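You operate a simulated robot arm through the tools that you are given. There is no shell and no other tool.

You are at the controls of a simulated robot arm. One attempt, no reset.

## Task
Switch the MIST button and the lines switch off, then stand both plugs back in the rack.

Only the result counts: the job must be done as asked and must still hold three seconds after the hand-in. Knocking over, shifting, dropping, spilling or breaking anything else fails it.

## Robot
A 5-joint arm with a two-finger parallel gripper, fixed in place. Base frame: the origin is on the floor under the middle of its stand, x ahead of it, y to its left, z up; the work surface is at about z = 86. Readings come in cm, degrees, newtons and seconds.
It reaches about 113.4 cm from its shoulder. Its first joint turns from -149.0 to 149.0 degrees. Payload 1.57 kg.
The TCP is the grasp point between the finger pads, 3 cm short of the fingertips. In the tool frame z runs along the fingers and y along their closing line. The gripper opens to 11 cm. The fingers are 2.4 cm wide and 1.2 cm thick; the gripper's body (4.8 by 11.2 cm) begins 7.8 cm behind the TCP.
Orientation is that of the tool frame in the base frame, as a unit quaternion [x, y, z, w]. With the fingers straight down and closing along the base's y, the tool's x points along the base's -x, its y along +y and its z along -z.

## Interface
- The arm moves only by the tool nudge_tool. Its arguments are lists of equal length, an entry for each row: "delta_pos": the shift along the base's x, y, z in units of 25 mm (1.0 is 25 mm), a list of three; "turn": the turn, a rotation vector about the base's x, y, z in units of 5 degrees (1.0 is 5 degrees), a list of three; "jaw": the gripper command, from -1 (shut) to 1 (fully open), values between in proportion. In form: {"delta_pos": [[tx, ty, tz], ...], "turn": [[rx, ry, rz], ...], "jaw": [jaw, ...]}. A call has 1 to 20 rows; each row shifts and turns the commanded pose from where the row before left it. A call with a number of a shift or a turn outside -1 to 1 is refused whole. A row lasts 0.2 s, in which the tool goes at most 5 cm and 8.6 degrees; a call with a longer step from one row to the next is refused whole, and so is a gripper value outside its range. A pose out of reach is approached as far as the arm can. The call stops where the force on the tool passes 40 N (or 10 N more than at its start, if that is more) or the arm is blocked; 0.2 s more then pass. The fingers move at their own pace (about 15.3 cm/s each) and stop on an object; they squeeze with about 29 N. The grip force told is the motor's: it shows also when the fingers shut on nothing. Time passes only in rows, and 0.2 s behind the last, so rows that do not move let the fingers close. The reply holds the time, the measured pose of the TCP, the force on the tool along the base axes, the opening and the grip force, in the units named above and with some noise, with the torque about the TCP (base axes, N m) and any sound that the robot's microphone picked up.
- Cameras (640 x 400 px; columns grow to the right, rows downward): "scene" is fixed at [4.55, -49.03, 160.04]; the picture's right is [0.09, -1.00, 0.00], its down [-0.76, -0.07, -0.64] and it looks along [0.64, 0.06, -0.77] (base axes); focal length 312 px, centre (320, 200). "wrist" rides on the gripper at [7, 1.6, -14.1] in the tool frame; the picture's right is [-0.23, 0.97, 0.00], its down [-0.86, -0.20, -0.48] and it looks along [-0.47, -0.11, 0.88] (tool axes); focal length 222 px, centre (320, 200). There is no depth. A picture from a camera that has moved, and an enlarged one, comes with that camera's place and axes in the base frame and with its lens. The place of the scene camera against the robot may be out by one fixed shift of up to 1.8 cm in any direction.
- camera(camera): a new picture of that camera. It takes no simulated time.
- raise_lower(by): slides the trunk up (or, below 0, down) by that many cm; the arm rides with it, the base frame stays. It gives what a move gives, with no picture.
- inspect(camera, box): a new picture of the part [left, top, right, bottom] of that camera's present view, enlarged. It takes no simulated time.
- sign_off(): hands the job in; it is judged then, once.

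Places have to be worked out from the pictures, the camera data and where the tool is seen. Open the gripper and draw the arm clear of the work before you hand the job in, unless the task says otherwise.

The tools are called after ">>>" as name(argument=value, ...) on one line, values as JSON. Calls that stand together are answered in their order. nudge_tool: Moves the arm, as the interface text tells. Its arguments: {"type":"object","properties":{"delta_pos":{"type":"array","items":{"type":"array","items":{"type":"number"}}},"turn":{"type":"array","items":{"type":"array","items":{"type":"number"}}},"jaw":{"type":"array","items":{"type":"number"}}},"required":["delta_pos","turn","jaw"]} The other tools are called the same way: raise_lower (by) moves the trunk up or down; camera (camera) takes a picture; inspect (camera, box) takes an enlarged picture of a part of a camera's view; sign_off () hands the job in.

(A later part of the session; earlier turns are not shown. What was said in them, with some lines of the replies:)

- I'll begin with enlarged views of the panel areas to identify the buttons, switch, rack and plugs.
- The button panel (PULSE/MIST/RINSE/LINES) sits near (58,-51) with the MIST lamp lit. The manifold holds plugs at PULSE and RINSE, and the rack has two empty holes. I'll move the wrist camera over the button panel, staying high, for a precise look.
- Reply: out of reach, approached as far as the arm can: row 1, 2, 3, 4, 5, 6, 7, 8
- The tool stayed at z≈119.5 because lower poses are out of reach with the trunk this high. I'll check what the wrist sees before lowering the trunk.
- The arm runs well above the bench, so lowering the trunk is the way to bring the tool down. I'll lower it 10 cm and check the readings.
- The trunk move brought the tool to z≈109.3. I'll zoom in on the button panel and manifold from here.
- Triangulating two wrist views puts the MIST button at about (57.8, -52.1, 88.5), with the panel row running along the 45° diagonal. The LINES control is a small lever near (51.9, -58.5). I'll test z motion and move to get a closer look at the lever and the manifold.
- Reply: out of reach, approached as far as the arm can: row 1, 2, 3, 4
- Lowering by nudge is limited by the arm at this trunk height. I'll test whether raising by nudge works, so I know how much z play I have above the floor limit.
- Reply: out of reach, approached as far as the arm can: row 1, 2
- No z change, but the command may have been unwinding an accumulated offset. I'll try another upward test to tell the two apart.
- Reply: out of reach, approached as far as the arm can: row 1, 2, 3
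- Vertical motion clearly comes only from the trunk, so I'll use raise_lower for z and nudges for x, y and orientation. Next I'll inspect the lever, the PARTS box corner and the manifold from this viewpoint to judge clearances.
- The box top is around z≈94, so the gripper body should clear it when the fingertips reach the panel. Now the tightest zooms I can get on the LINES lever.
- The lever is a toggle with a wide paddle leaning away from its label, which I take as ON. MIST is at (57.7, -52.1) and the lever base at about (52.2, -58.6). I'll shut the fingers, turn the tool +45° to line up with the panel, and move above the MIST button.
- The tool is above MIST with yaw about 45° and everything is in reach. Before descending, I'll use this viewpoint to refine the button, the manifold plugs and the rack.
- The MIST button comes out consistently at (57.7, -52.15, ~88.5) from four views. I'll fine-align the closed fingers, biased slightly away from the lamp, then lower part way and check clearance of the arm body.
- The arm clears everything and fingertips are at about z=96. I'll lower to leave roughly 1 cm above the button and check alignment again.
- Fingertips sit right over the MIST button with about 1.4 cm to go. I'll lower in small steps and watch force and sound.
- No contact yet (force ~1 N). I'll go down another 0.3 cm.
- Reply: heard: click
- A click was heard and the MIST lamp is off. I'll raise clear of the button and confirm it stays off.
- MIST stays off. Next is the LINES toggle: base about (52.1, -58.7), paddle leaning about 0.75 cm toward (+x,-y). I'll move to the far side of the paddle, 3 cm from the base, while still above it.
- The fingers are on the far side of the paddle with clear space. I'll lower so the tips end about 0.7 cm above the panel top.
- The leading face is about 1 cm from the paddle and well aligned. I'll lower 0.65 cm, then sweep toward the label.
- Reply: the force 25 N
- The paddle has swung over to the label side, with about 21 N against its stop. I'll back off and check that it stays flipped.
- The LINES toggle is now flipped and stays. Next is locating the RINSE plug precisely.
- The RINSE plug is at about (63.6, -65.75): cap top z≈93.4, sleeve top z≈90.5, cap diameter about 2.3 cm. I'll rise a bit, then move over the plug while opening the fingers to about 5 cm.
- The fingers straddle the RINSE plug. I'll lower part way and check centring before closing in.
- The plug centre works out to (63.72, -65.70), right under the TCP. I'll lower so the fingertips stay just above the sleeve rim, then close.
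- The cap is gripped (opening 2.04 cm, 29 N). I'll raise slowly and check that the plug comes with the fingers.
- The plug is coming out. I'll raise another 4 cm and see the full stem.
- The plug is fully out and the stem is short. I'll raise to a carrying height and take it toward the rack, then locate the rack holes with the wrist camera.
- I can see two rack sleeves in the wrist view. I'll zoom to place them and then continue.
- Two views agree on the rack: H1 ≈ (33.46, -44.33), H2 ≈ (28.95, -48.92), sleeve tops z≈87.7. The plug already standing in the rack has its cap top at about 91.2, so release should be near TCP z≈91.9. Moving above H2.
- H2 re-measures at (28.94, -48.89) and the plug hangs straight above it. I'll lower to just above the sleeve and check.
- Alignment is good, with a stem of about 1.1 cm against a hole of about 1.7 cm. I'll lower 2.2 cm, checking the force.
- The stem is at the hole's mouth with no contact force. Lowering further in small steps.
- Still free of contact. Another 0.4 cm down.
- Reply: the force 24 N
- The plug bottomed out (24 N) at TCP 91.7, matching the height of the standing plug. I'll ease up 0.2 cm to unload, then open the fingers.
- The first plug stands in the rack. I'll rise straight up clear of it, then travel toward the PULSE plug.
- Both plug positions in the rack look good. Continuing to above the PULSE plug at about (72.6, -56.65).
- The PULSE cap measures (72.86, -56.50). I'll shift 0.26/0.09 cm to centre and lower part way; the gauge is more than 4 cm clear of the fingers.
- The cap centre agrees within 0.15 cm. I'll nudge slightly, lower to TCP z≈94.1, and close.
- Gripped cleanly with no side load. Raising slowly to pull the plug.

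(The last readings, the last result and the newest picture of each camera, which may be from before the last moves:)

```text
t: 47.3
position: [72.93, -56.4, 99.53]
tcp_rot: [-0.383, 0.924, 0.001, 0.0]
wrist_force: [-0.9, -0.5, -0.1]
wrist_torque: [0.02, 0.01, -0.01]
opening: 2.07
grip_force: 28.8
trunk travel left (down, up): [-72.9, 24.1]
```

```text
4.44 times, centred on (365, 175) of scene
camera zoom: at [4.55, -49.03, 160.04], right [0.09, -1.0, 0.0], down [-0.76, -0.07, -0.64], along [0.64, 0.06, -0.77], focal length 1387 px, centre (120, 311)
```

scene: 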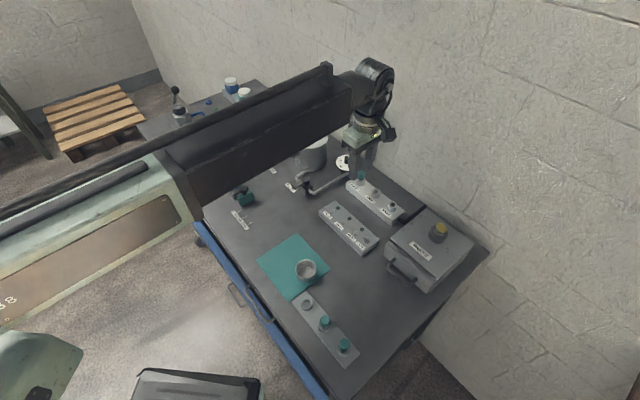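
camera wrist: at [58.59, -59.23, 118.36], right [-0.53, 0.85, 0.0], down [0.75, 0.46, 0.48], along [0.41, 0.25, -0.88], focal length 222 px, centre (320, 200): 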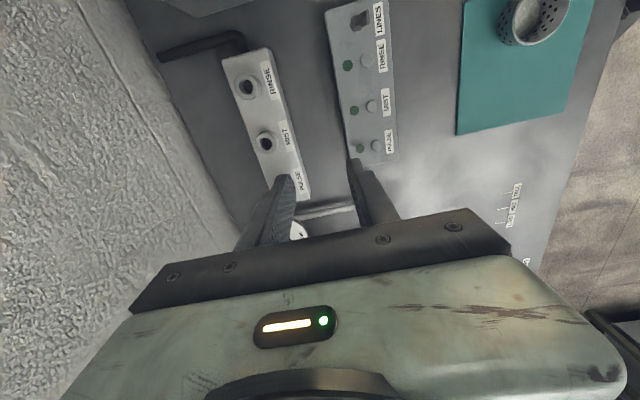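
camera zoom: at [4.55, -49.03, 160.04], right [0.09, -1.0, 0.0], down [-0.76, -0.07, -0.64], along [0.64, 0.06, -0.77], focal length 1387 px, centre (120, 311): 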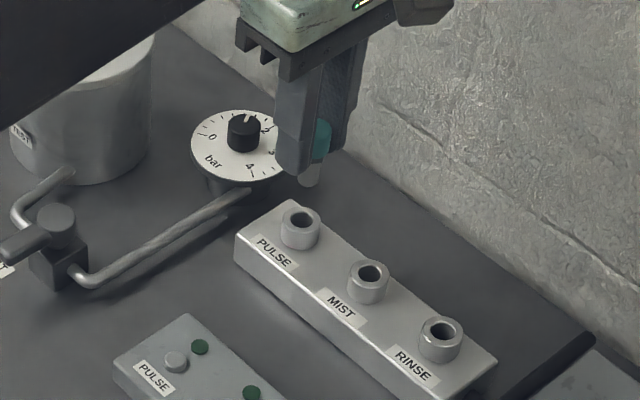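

The second plug is free. Raising to carry height and moving to above H1 (33.45, -44.36).

>>> raise_lower(by=6.5)

>>> nudge_tool(delta_pos=[[-0.929, 0.285, 0], [-0.929, 0.285, 0], [-0.929, 0.285, 0], [-0.929, 0.285, 0], [-0.929, 0.285, 0], [-0.929, 0.285, 0], [-0.929, 0.285, 0], [-0.929, 0.285, 0], [-0.929, 0.285, 0], [-0.929, 0.285, 0], [-0.929, 0.285, 0], [-0.929, 0.285, 0], [-0.929, 0.285, 0], [-0.929, 0.285, 0], [-0.929, 0.285, 0], [-0.929, 0.285, 0], [-0.929, 0.285, 0], [0, 0, 0]], turn=[[0, 0, 0], [0, 0, 0], [0, 0, 0], [0, 0, 0], [0, 0, 0], [0, 0, 0], [0, 0, 0], [0, 0, 0], [0, 0, 0], [0, 0, 0], [0, 0, 0], [0, 0, 0], [0, 0, 0], [0, 0, 0], [0, 0, 0], [0, 0, 0], [0, 0, 0], [0, 0, 0]], jaw=[-1, -1, -1, -1, -1, -1, -1, -1, -1, -1, -1, -1, -1, -1, -1, -1, -1, -1])

>>> camera(camera="wrist")

>>> inspect(camera="wrist", box=[270, 60, 370, 210])

>>> camera(camera="scene")

```text
t: 48.3
position: [72.98, -56.37, 106.0]
tcp_rot: [-0.382, 0.924, 0.0, 0.0]
wrist_force: [-1.1, -0.6, -0.5]
wrist_torque: [-0.03, 0.0, 0.02]
opening: 2.06
grip_force: 29.1
trunk travel left (down, up): [-79.4, 17.6]
```

```text
t: 52.1
position: [33.69, -44.29, 106.0]
tcp_rot: [-0.382, 0.924, 0.0, 0.0]
wrist_force: [-0.4, -0.5, -0.8]
wrist_torque: [0.01, 0.0, 0.01]
opening: 2.04
grip_force: 28.8
trunk travel left (down, up): [-79.4, 17.6]
```

```text
taken
camera wrist: at [27.54, -48.21, 120.18], right [-0.53, 0.85, 0.0], down [0.75, 0.46, 0.48], along [0.41, 0.25, -0.88], focal length 222 px, centre (320, 200)
```

wrist: 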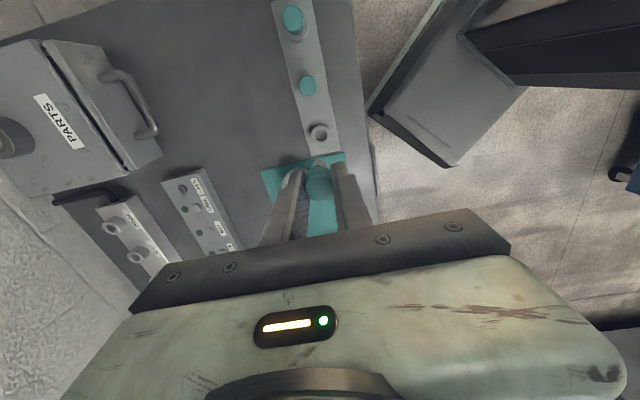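

```text
2.67 times, centred on (320, 135) of wrist
camera zoom: at [27.54, -48.21, 120.18], right [-0.53, 0.85, 0.0], down [0.75, 0.46, 0.48], along [0.41, 0.25, -0.88], focal length 592 px, centre (320, 373)
```

zoom: 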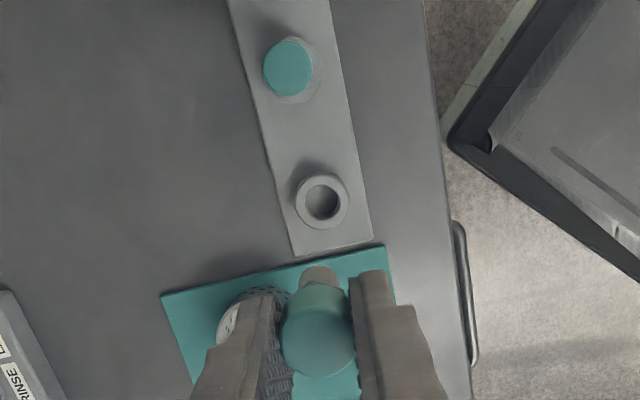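

```text
taken
```

scene: 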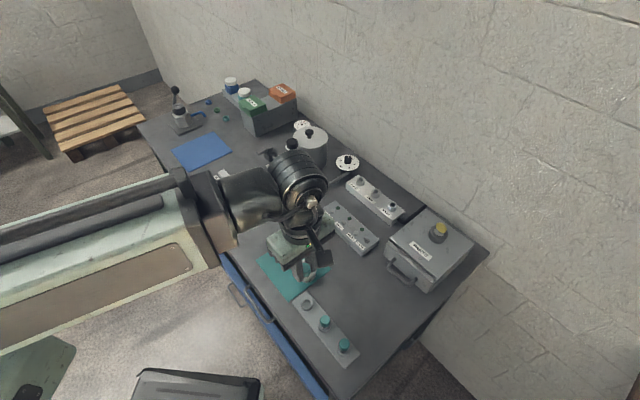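

H1 re-measures at (33.48, -44.37). I'll make a 0.15 cm correction and lower to just above the sleeve; the cup on the mat is about 3 cm clear of the fingers.

>>> nudge_tool(delta_pos=[[-0.06, 0.01, 0], [0, 0, 0]], turn=[[0, 0, 0], [0, 0, 0]], jaw=[-1, -1])

>>> raise_lower(by=-10.5)

>>> inspect(camera="wrist", box=[250, 90, 390, 230])

>>> inspect(camera="scene", box=[270, 240, 370, 360])

```text
t: 52.7
position: [33.32, -44.35, 106.05]
tcp_rot: [-0.383, 0.924, 0.0, -0.001]
wrist_force: [-0.1, 0.8, -0.1]
wrist_torque: [0.0, 0.01, 0.01]
opening: 2.06
grip_force: 29.1
trunk travel left (down, up): [-79.4, 17.6]
```

```text
t: 54.1
position: [33.53, -44.28, 95.6]
tcp_rot: [-0.382, 0.924, 0.001, 0.0]
wrist_force: [0.2, 0.4, -0.3]
wrist_torque: [0.0, -0.01, -0.02]
opening: 2.04
grip_force: 29.0
trunk travel left (down, up): [-68.9, 28.1]
```

```text
2.86 times, centred on (320, 160) of wrist
camera zoom: at [27.4, -48.18, 109.68], right [-0.53, 0.85, 0.0], down [0.75, 0.46, 0.48], along [0.41, 0.25, -0.88], focal length 635 px, centre (320, 314)
```

zoom: 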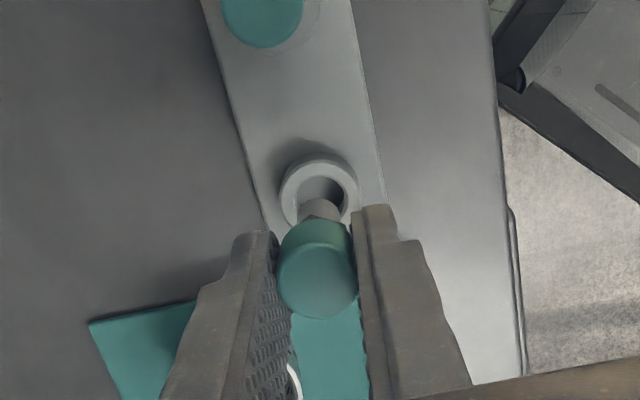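

```text
3.33 times, centred on (320, 300) of scene
camera zoom: at [4.55, -49.03, 160.04], right [0.09, -1.0, 0.0], down [-0.76, -0.07, -0.64], along [0.64, 0.06, -0.77], focal length 1040 px, centre (320, -133)
```

zoom: 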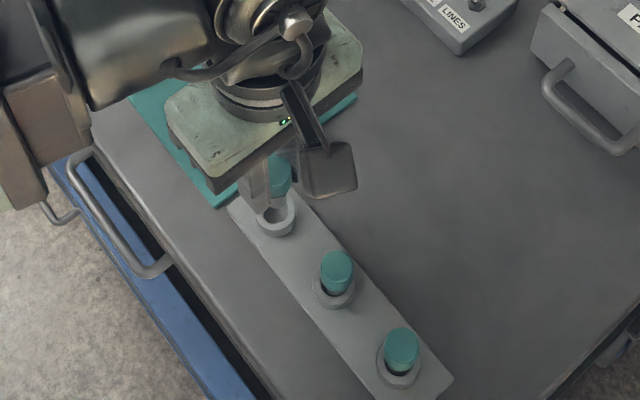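

Alignment matches the first insertion. Lowering in steps.

>>> raise_lower(by=-2.2)

>>> inspect(camera="wrist", box=[250, 90, 390, 230])

>>> raise_lower(by=-0.6)

>>> inspect(camera="wrist", box=[250, 90, 390, 230])

```text
t: 54.8
position: [33.45, -44.36, 93.29]
tcp_rot: [-0.383, 0.924, 0.0, 0.0]
wrist_force: [-0.6, -0.8, -0.4]
wrist_torque: [0.04, 0.0, 0.0]
opening: 2.05
grip_force: 29.0
trunk travel left (down, up): [-66.7, 30.3]
```

```text
2.86 times, centred on (320, 160) of wrist
camera zoom: at [27.39, -48.18, 107.47], right [-0.53, 0.85, 0.0], down [0.75, 0.46, 0.48], along [0.41, 0.25, -0.88], focal length 635 px, centre (320, 314)
```

zoom: 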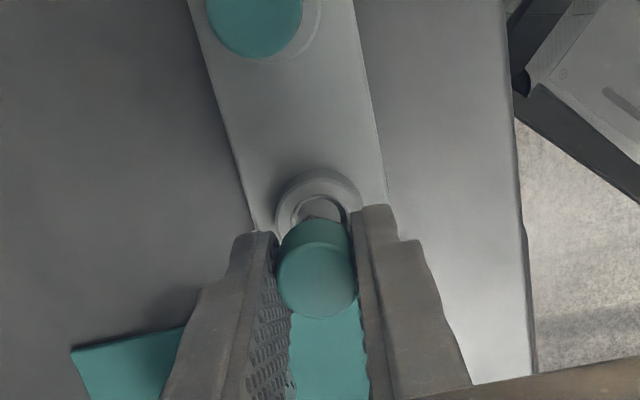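

```text
t: 55.3
position: [33.41, -44.29, 92.78]
tcp_rot: [-0.383, 0.924, 0.0, 0.0]
wrist_force: [3.1, 0.3, 0.6]
wrist_torque: [0.02, -0.1, 0.0]
opening: 2.06
grip_force: 28.8
trunk travel left (down, up): [-66.1, 30.9]
```

```text
2.86 times, centred on (320, 160) of wrist
camera zoom: at [27.43, -48.16, 106.87], right [-0.53, 0.85, 0.0], down [0.75, 0.46, 0.48], along [0.41, 0.25, -0.88], focal length 635 px, centre (320, 314)
```

zoom: 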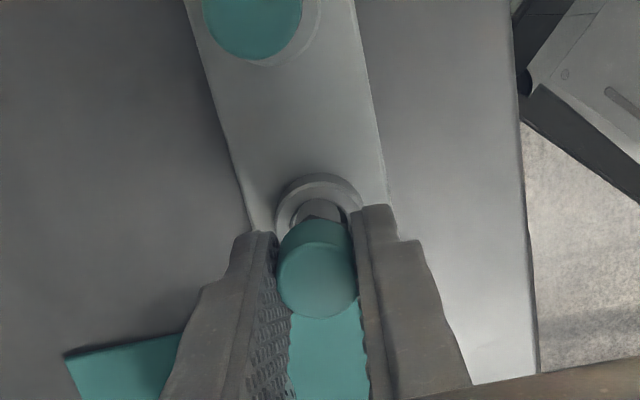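

A light 3 N side touch in +x shows the stem brushing the hole wall. I'll shift 0.1 cm in +x to relieve it and continue.

>>> nudge_tool(delta_pos=[[0.045, 0.01, 0], [0, 0, 0]], turn=[[0, 0, 0], [0, 0, 0]], jaw=[-1, -1])

>>> raise_lower(by=-0.4)

```text
t: 55.9
position: [33.62, -44.16, 92.71]
tcp_rot: [-0.382, 0.924, -0.001, 0.0]
wrist_force: [0.9, 0.1, 0.4]
wrist_torque: [0.0, 0.01, 0.01]
opening: 2.05
grip_force: 28.9
trunk travel left (down, up): [-66.1, 30.9]
```

```text
t: 56.5
position: [33.57, -44.14, 92.32]
tcp_rot: [-0.382, 0.924, 0.0, 0.001]
wrist_force: [0.3, 0.2, -0.4]
wrist_torque: [0.07, 0.01, 0.01]
opening: 2.07
grip_force: 29.0
trunk travel left (down, up): [-65.7, 31.3]
```

The side load is gone. Continuing down toward the seat in small steps.

>>> raise_lower(by=-0.35)

>>> inspect(camera="wrist", box=[250, 90, 390, 230])

```text
t: 57.0
position: [33.68, -44.24, 92.04]
tcp_rot: [-0.383, 0.924, 0.0, 0.0]
wrist_force: [-0.2, -0.4, -0.2]
wrist_torque: [0.03, 0.0, 0.0]
opening: 2.05
grip_force: 29.5
trunk travel left (down, up): [-65.3, 31.7]
```

```text
2.86 times, centred on (320, 160) of wrist
camera zoom: at [27.54, -48.14, 106.12], right [-0.53, 0.85, 0.0], down [0.75, 0.46, 0.48], along [0.41, 0.25, -0.88], focal length 635 px, centre (320, 314)
```

zoom: 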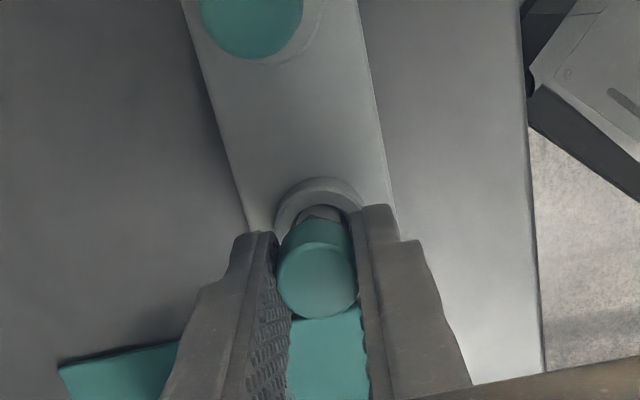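

>>> raise_lower(by=-0.25)

```text
t: 57.5
position: [33.7, -44.32, 91.76]
tcp_rot: [-0.383, 0.924, 0.0, 0.0]
wrist_force: [0.1, 0.6, -0.3]
wrist_torque: [0.03, 0.0, -0.04]
opening: 2.04
grip_force: 29.1
trunk travel left (down, up): [-65.1, 31.9]
```

One more 0.15 cm to find the seat, as with the first plug.

>>> raise_lower(by=-0.15)

```text
t: 58.0
position: [33.68, -44.21, 91.55]
tcp_rot: [-0.383, 0.924, -0.001, 0.0]
wrist_force: [1.3, -1.1, 7.1]
wrist_torque: [-0.06, -0.05, 0.01]
opening: 2.06
grip_force: 29.2
trunk travel left (down, up): [-64.9, 32.1]
```

The plug is seated (7 N upward). Opening the fingers gently.

>>> nudge_tool(delta_pos=[[0, 0, 0], [0, 0, 0], [0, 0, 0], [0, 0, 0]], turn=[[0, 0, 0], [0, 0, 0], [0, 0, 0], [0, 0, 0]], jaw=[-0.5, -0.4, -0.25, -0.25])

>>> inspect(camera="wrist", box=[250, 90, 390, 230])

>>> inspect(camera="scene", box=[270, 240, 370, 360])

```text
t: 59.0
position: [33.57, -44.27, 91.62]
tcp_rot: [-0.382, 0.924, 0.0, 0.0]
wrist_force: [0.8, 0.5, 0.0]
wrist_torque: [0.01, -0.04, -0.02]
opening: 4.1
grip_force: 0.2
trunk travel left (down, up): [-64.9, 32.1]
```

```text
2.86 times, centred on (320, 160) of wrist
camera zoom: at [27.54, -48.14, 105.73], right [-0.53, 0.85, 0.0], down [0.75, 0.46, 0.48], along [0.41, 0.25, -0.88], focal length 635 px, centre (320, 314)
```

zoom: 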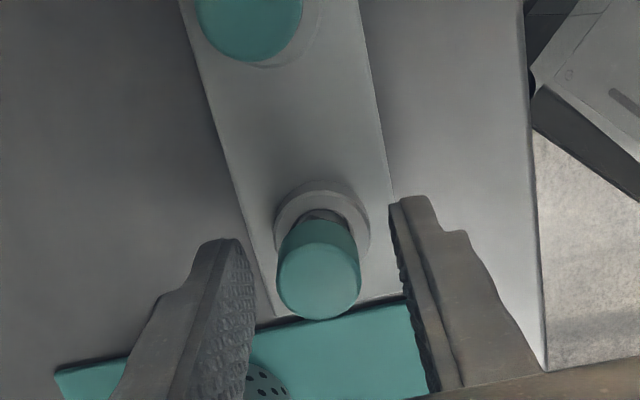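

```text
3.33 times, centred on (320, 300) of scene
camera zoom: at [4.55, -49.03, 160.04], right [0.09, -1.0, 0.0], down [-0.76, -0.07, -0.64], along [0.64, 0.06, -0.77], focal length 1040 px, centre (320, -133)
```

zoom: 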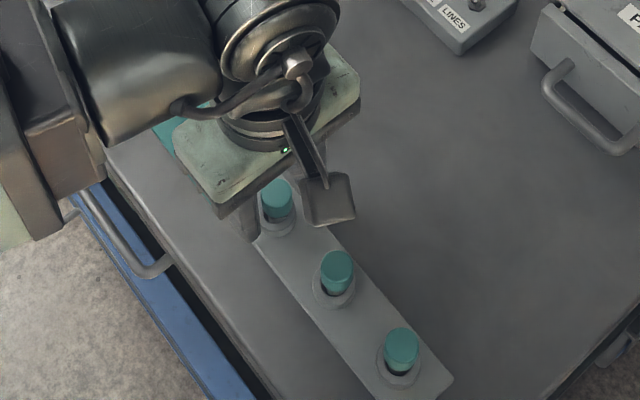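

Both plugs stand in the rack. I'll rise straight up clear of the plug, then draw the arm away over free bench and open fully.

>>> raise_lower(by=18)

>>> nudge_tool(delta_pos=[[0.9, 0.2, 0], [0.9, 0.2, 0], [0.9, 0.2, 0], [0.9, 0.2, 0], [0.9, 0.2, 0], [0.9, 0.2, 0], [0.9, 0.2, 0], [0.9, 0.2, 0]], turn=[[0, 0, 0], [0, 0, 0], [0, 0, 0], [0, 0, 0], [0, 0, 0], [0, 0, 0], [0, 0, 0], [0, 0, 0]], jaw=[0.2, 0.4, 0.6, 0.8, 1, 1, 1, 1])

>>> camera(camera="scene")

>>> inspect(camera="scene", box=[270, 260, 370, 370])

>>> inspect(camera="scene", box=[310, 160, 420, 260])

```text
t: 61.0
position: [33.65, -44.31, 109.52]
tcp_rot: [-0.382, 0.924, 0.0, 0.0]
wrist_force: [0.4, 0.0, -0.2]
wrist_torque: [0.0, 0.02, 0.02]
opening: 4.12
grip_force: 0.0
trunk travel left (down, up): [-82.9, 14.1]
```

```text
t: 62.8
position: [51.86, -40.34, 109.64]
tcp_rot: [-0.382, 0.924, 0.001, 0.0]
wrist_force: [-0.7, 0.3, 0.0]
wrist_torque: [0.0, 0.0, 0.01]
opening: 11.03
grip_force: 0.0
trunk travel left (down, up): [-82.9, 14.1]
```

```text
taken
```

scene: 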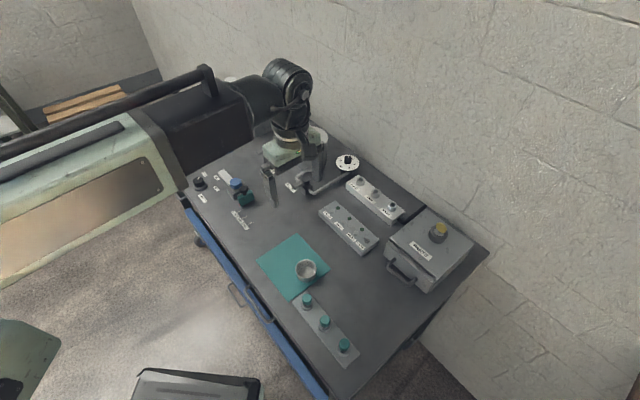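

```text
3.64 times, centred on (320, 315) of scene
camera zoom: at [4.55, -49.03, 160.04], right [0.09, -1.0, 0.0], down [-0.76, -0.07, -0.64], along [0.64, 0.06, -0.77], focal length 1135 px, centre (320, -218)
```

zoom: 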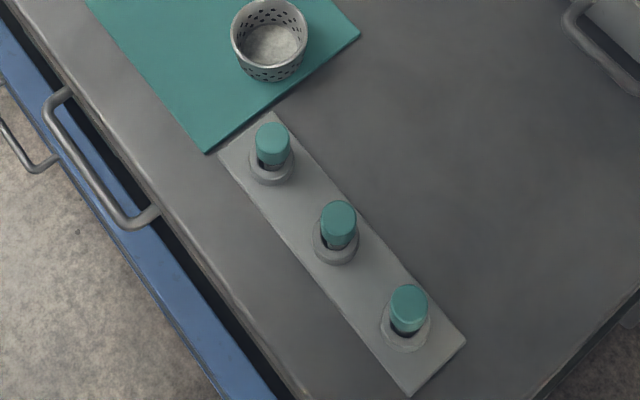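

```text
4.00 times, centred on (365, 210) of scene
camera zoom: at [4.55, -49.03, 160.04], right [0.09, -1.0, 0.0], down [-0.76, -0.07, -0.64], along [0.64, 0.06, -0.77], focal length 1248 px, centre (140, 160)
```

zoom: 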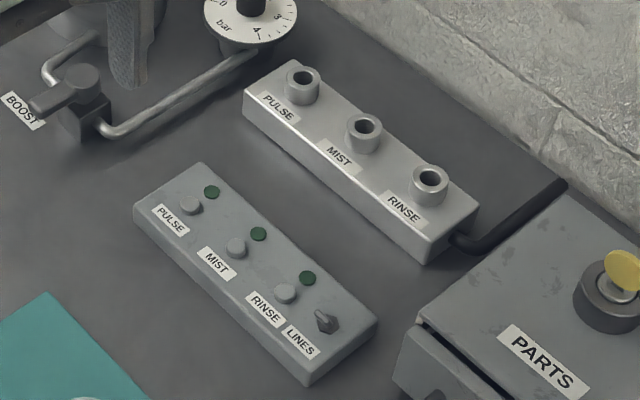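

MIST is off, LINES is flipped, the manifold is empty, and all three plugs stand in the rack. I'll raise the arm to its original height, well clear, and take a last look at the rest of the bench.

>>> raise_lower(by=10)

>>> camera(camera="scene")

>>> inspect(camera="scene", box=[270, 170, 420, 370])

```text
t: 64.2
position: [51.78, -40.3, 119.62]
tcp_rot: [-0.383, 0.924, 0.0, -0.001]
wrist_force: [-0.4, 1.0, -0.4]
wrist_torque: [-0.01, 0.01, 0.02]
opening: 10.99
grip_force: 0.0
trunk travel left (down, up): [-92.9, 4.1]
```

```text
taken
```

scene: 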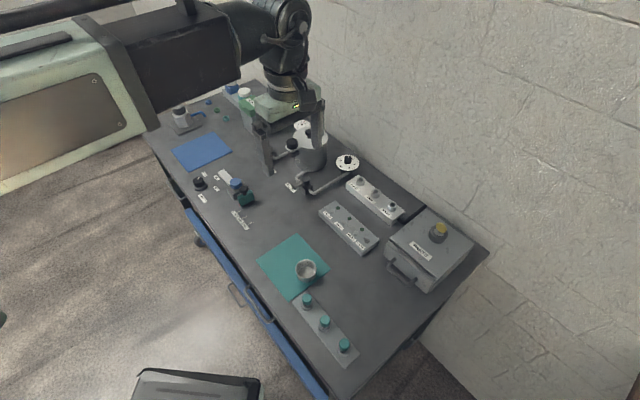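

```text
2.00 times, centred on (345, 270) of scene
camera zoom: at [4.55, -49.03, 160.04], right [0.09, -1.0, 0.0], down [-0.76, -0.07, -0.64], along [0.64, 0.06, -0.77], focal length 624 px, centre (270, 60)
```

zoom: 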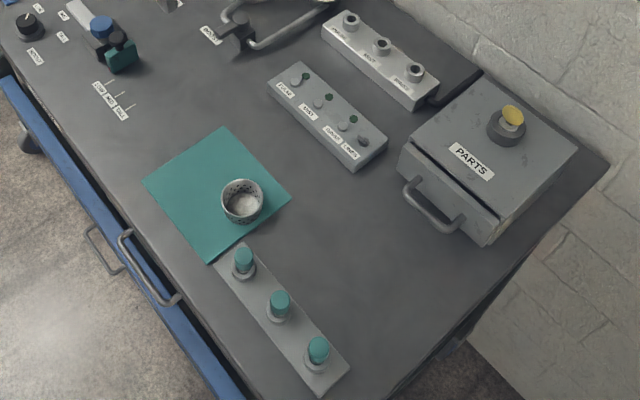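

Everything is in its final state: lamps off, the LINES toggle flipped, three plugs standing in the rack, nothing else disturbed, and the arm clear with the gripper open. I'm handing in the job.

>>> sign_off()

```text
The job is handed in.
```

I switched off the MIST button and the LINES switch and put both plugs back in the rack. Then I handed the job in; the reply only confirmed receipt, with no verdict.

- **MIST button:** I pressed it once and heard a click. Its lamp went out and was still out in the last pictures.
- **LINES switch:** the lever now leans the opposite way from where it started, toward its label. It has no on/off marking. I took the starting position as on, and it stayed put after I let go.
- **Plugs:** the RINSE and PULSE plugs came out of the manifold after both switches were off. They now stand in the two empty rack holes beside the plug that was already there.
- **Rest of the bench:** nothing looked knocked or shifted in the final pictures. The arm is raised clear with the gripper open.
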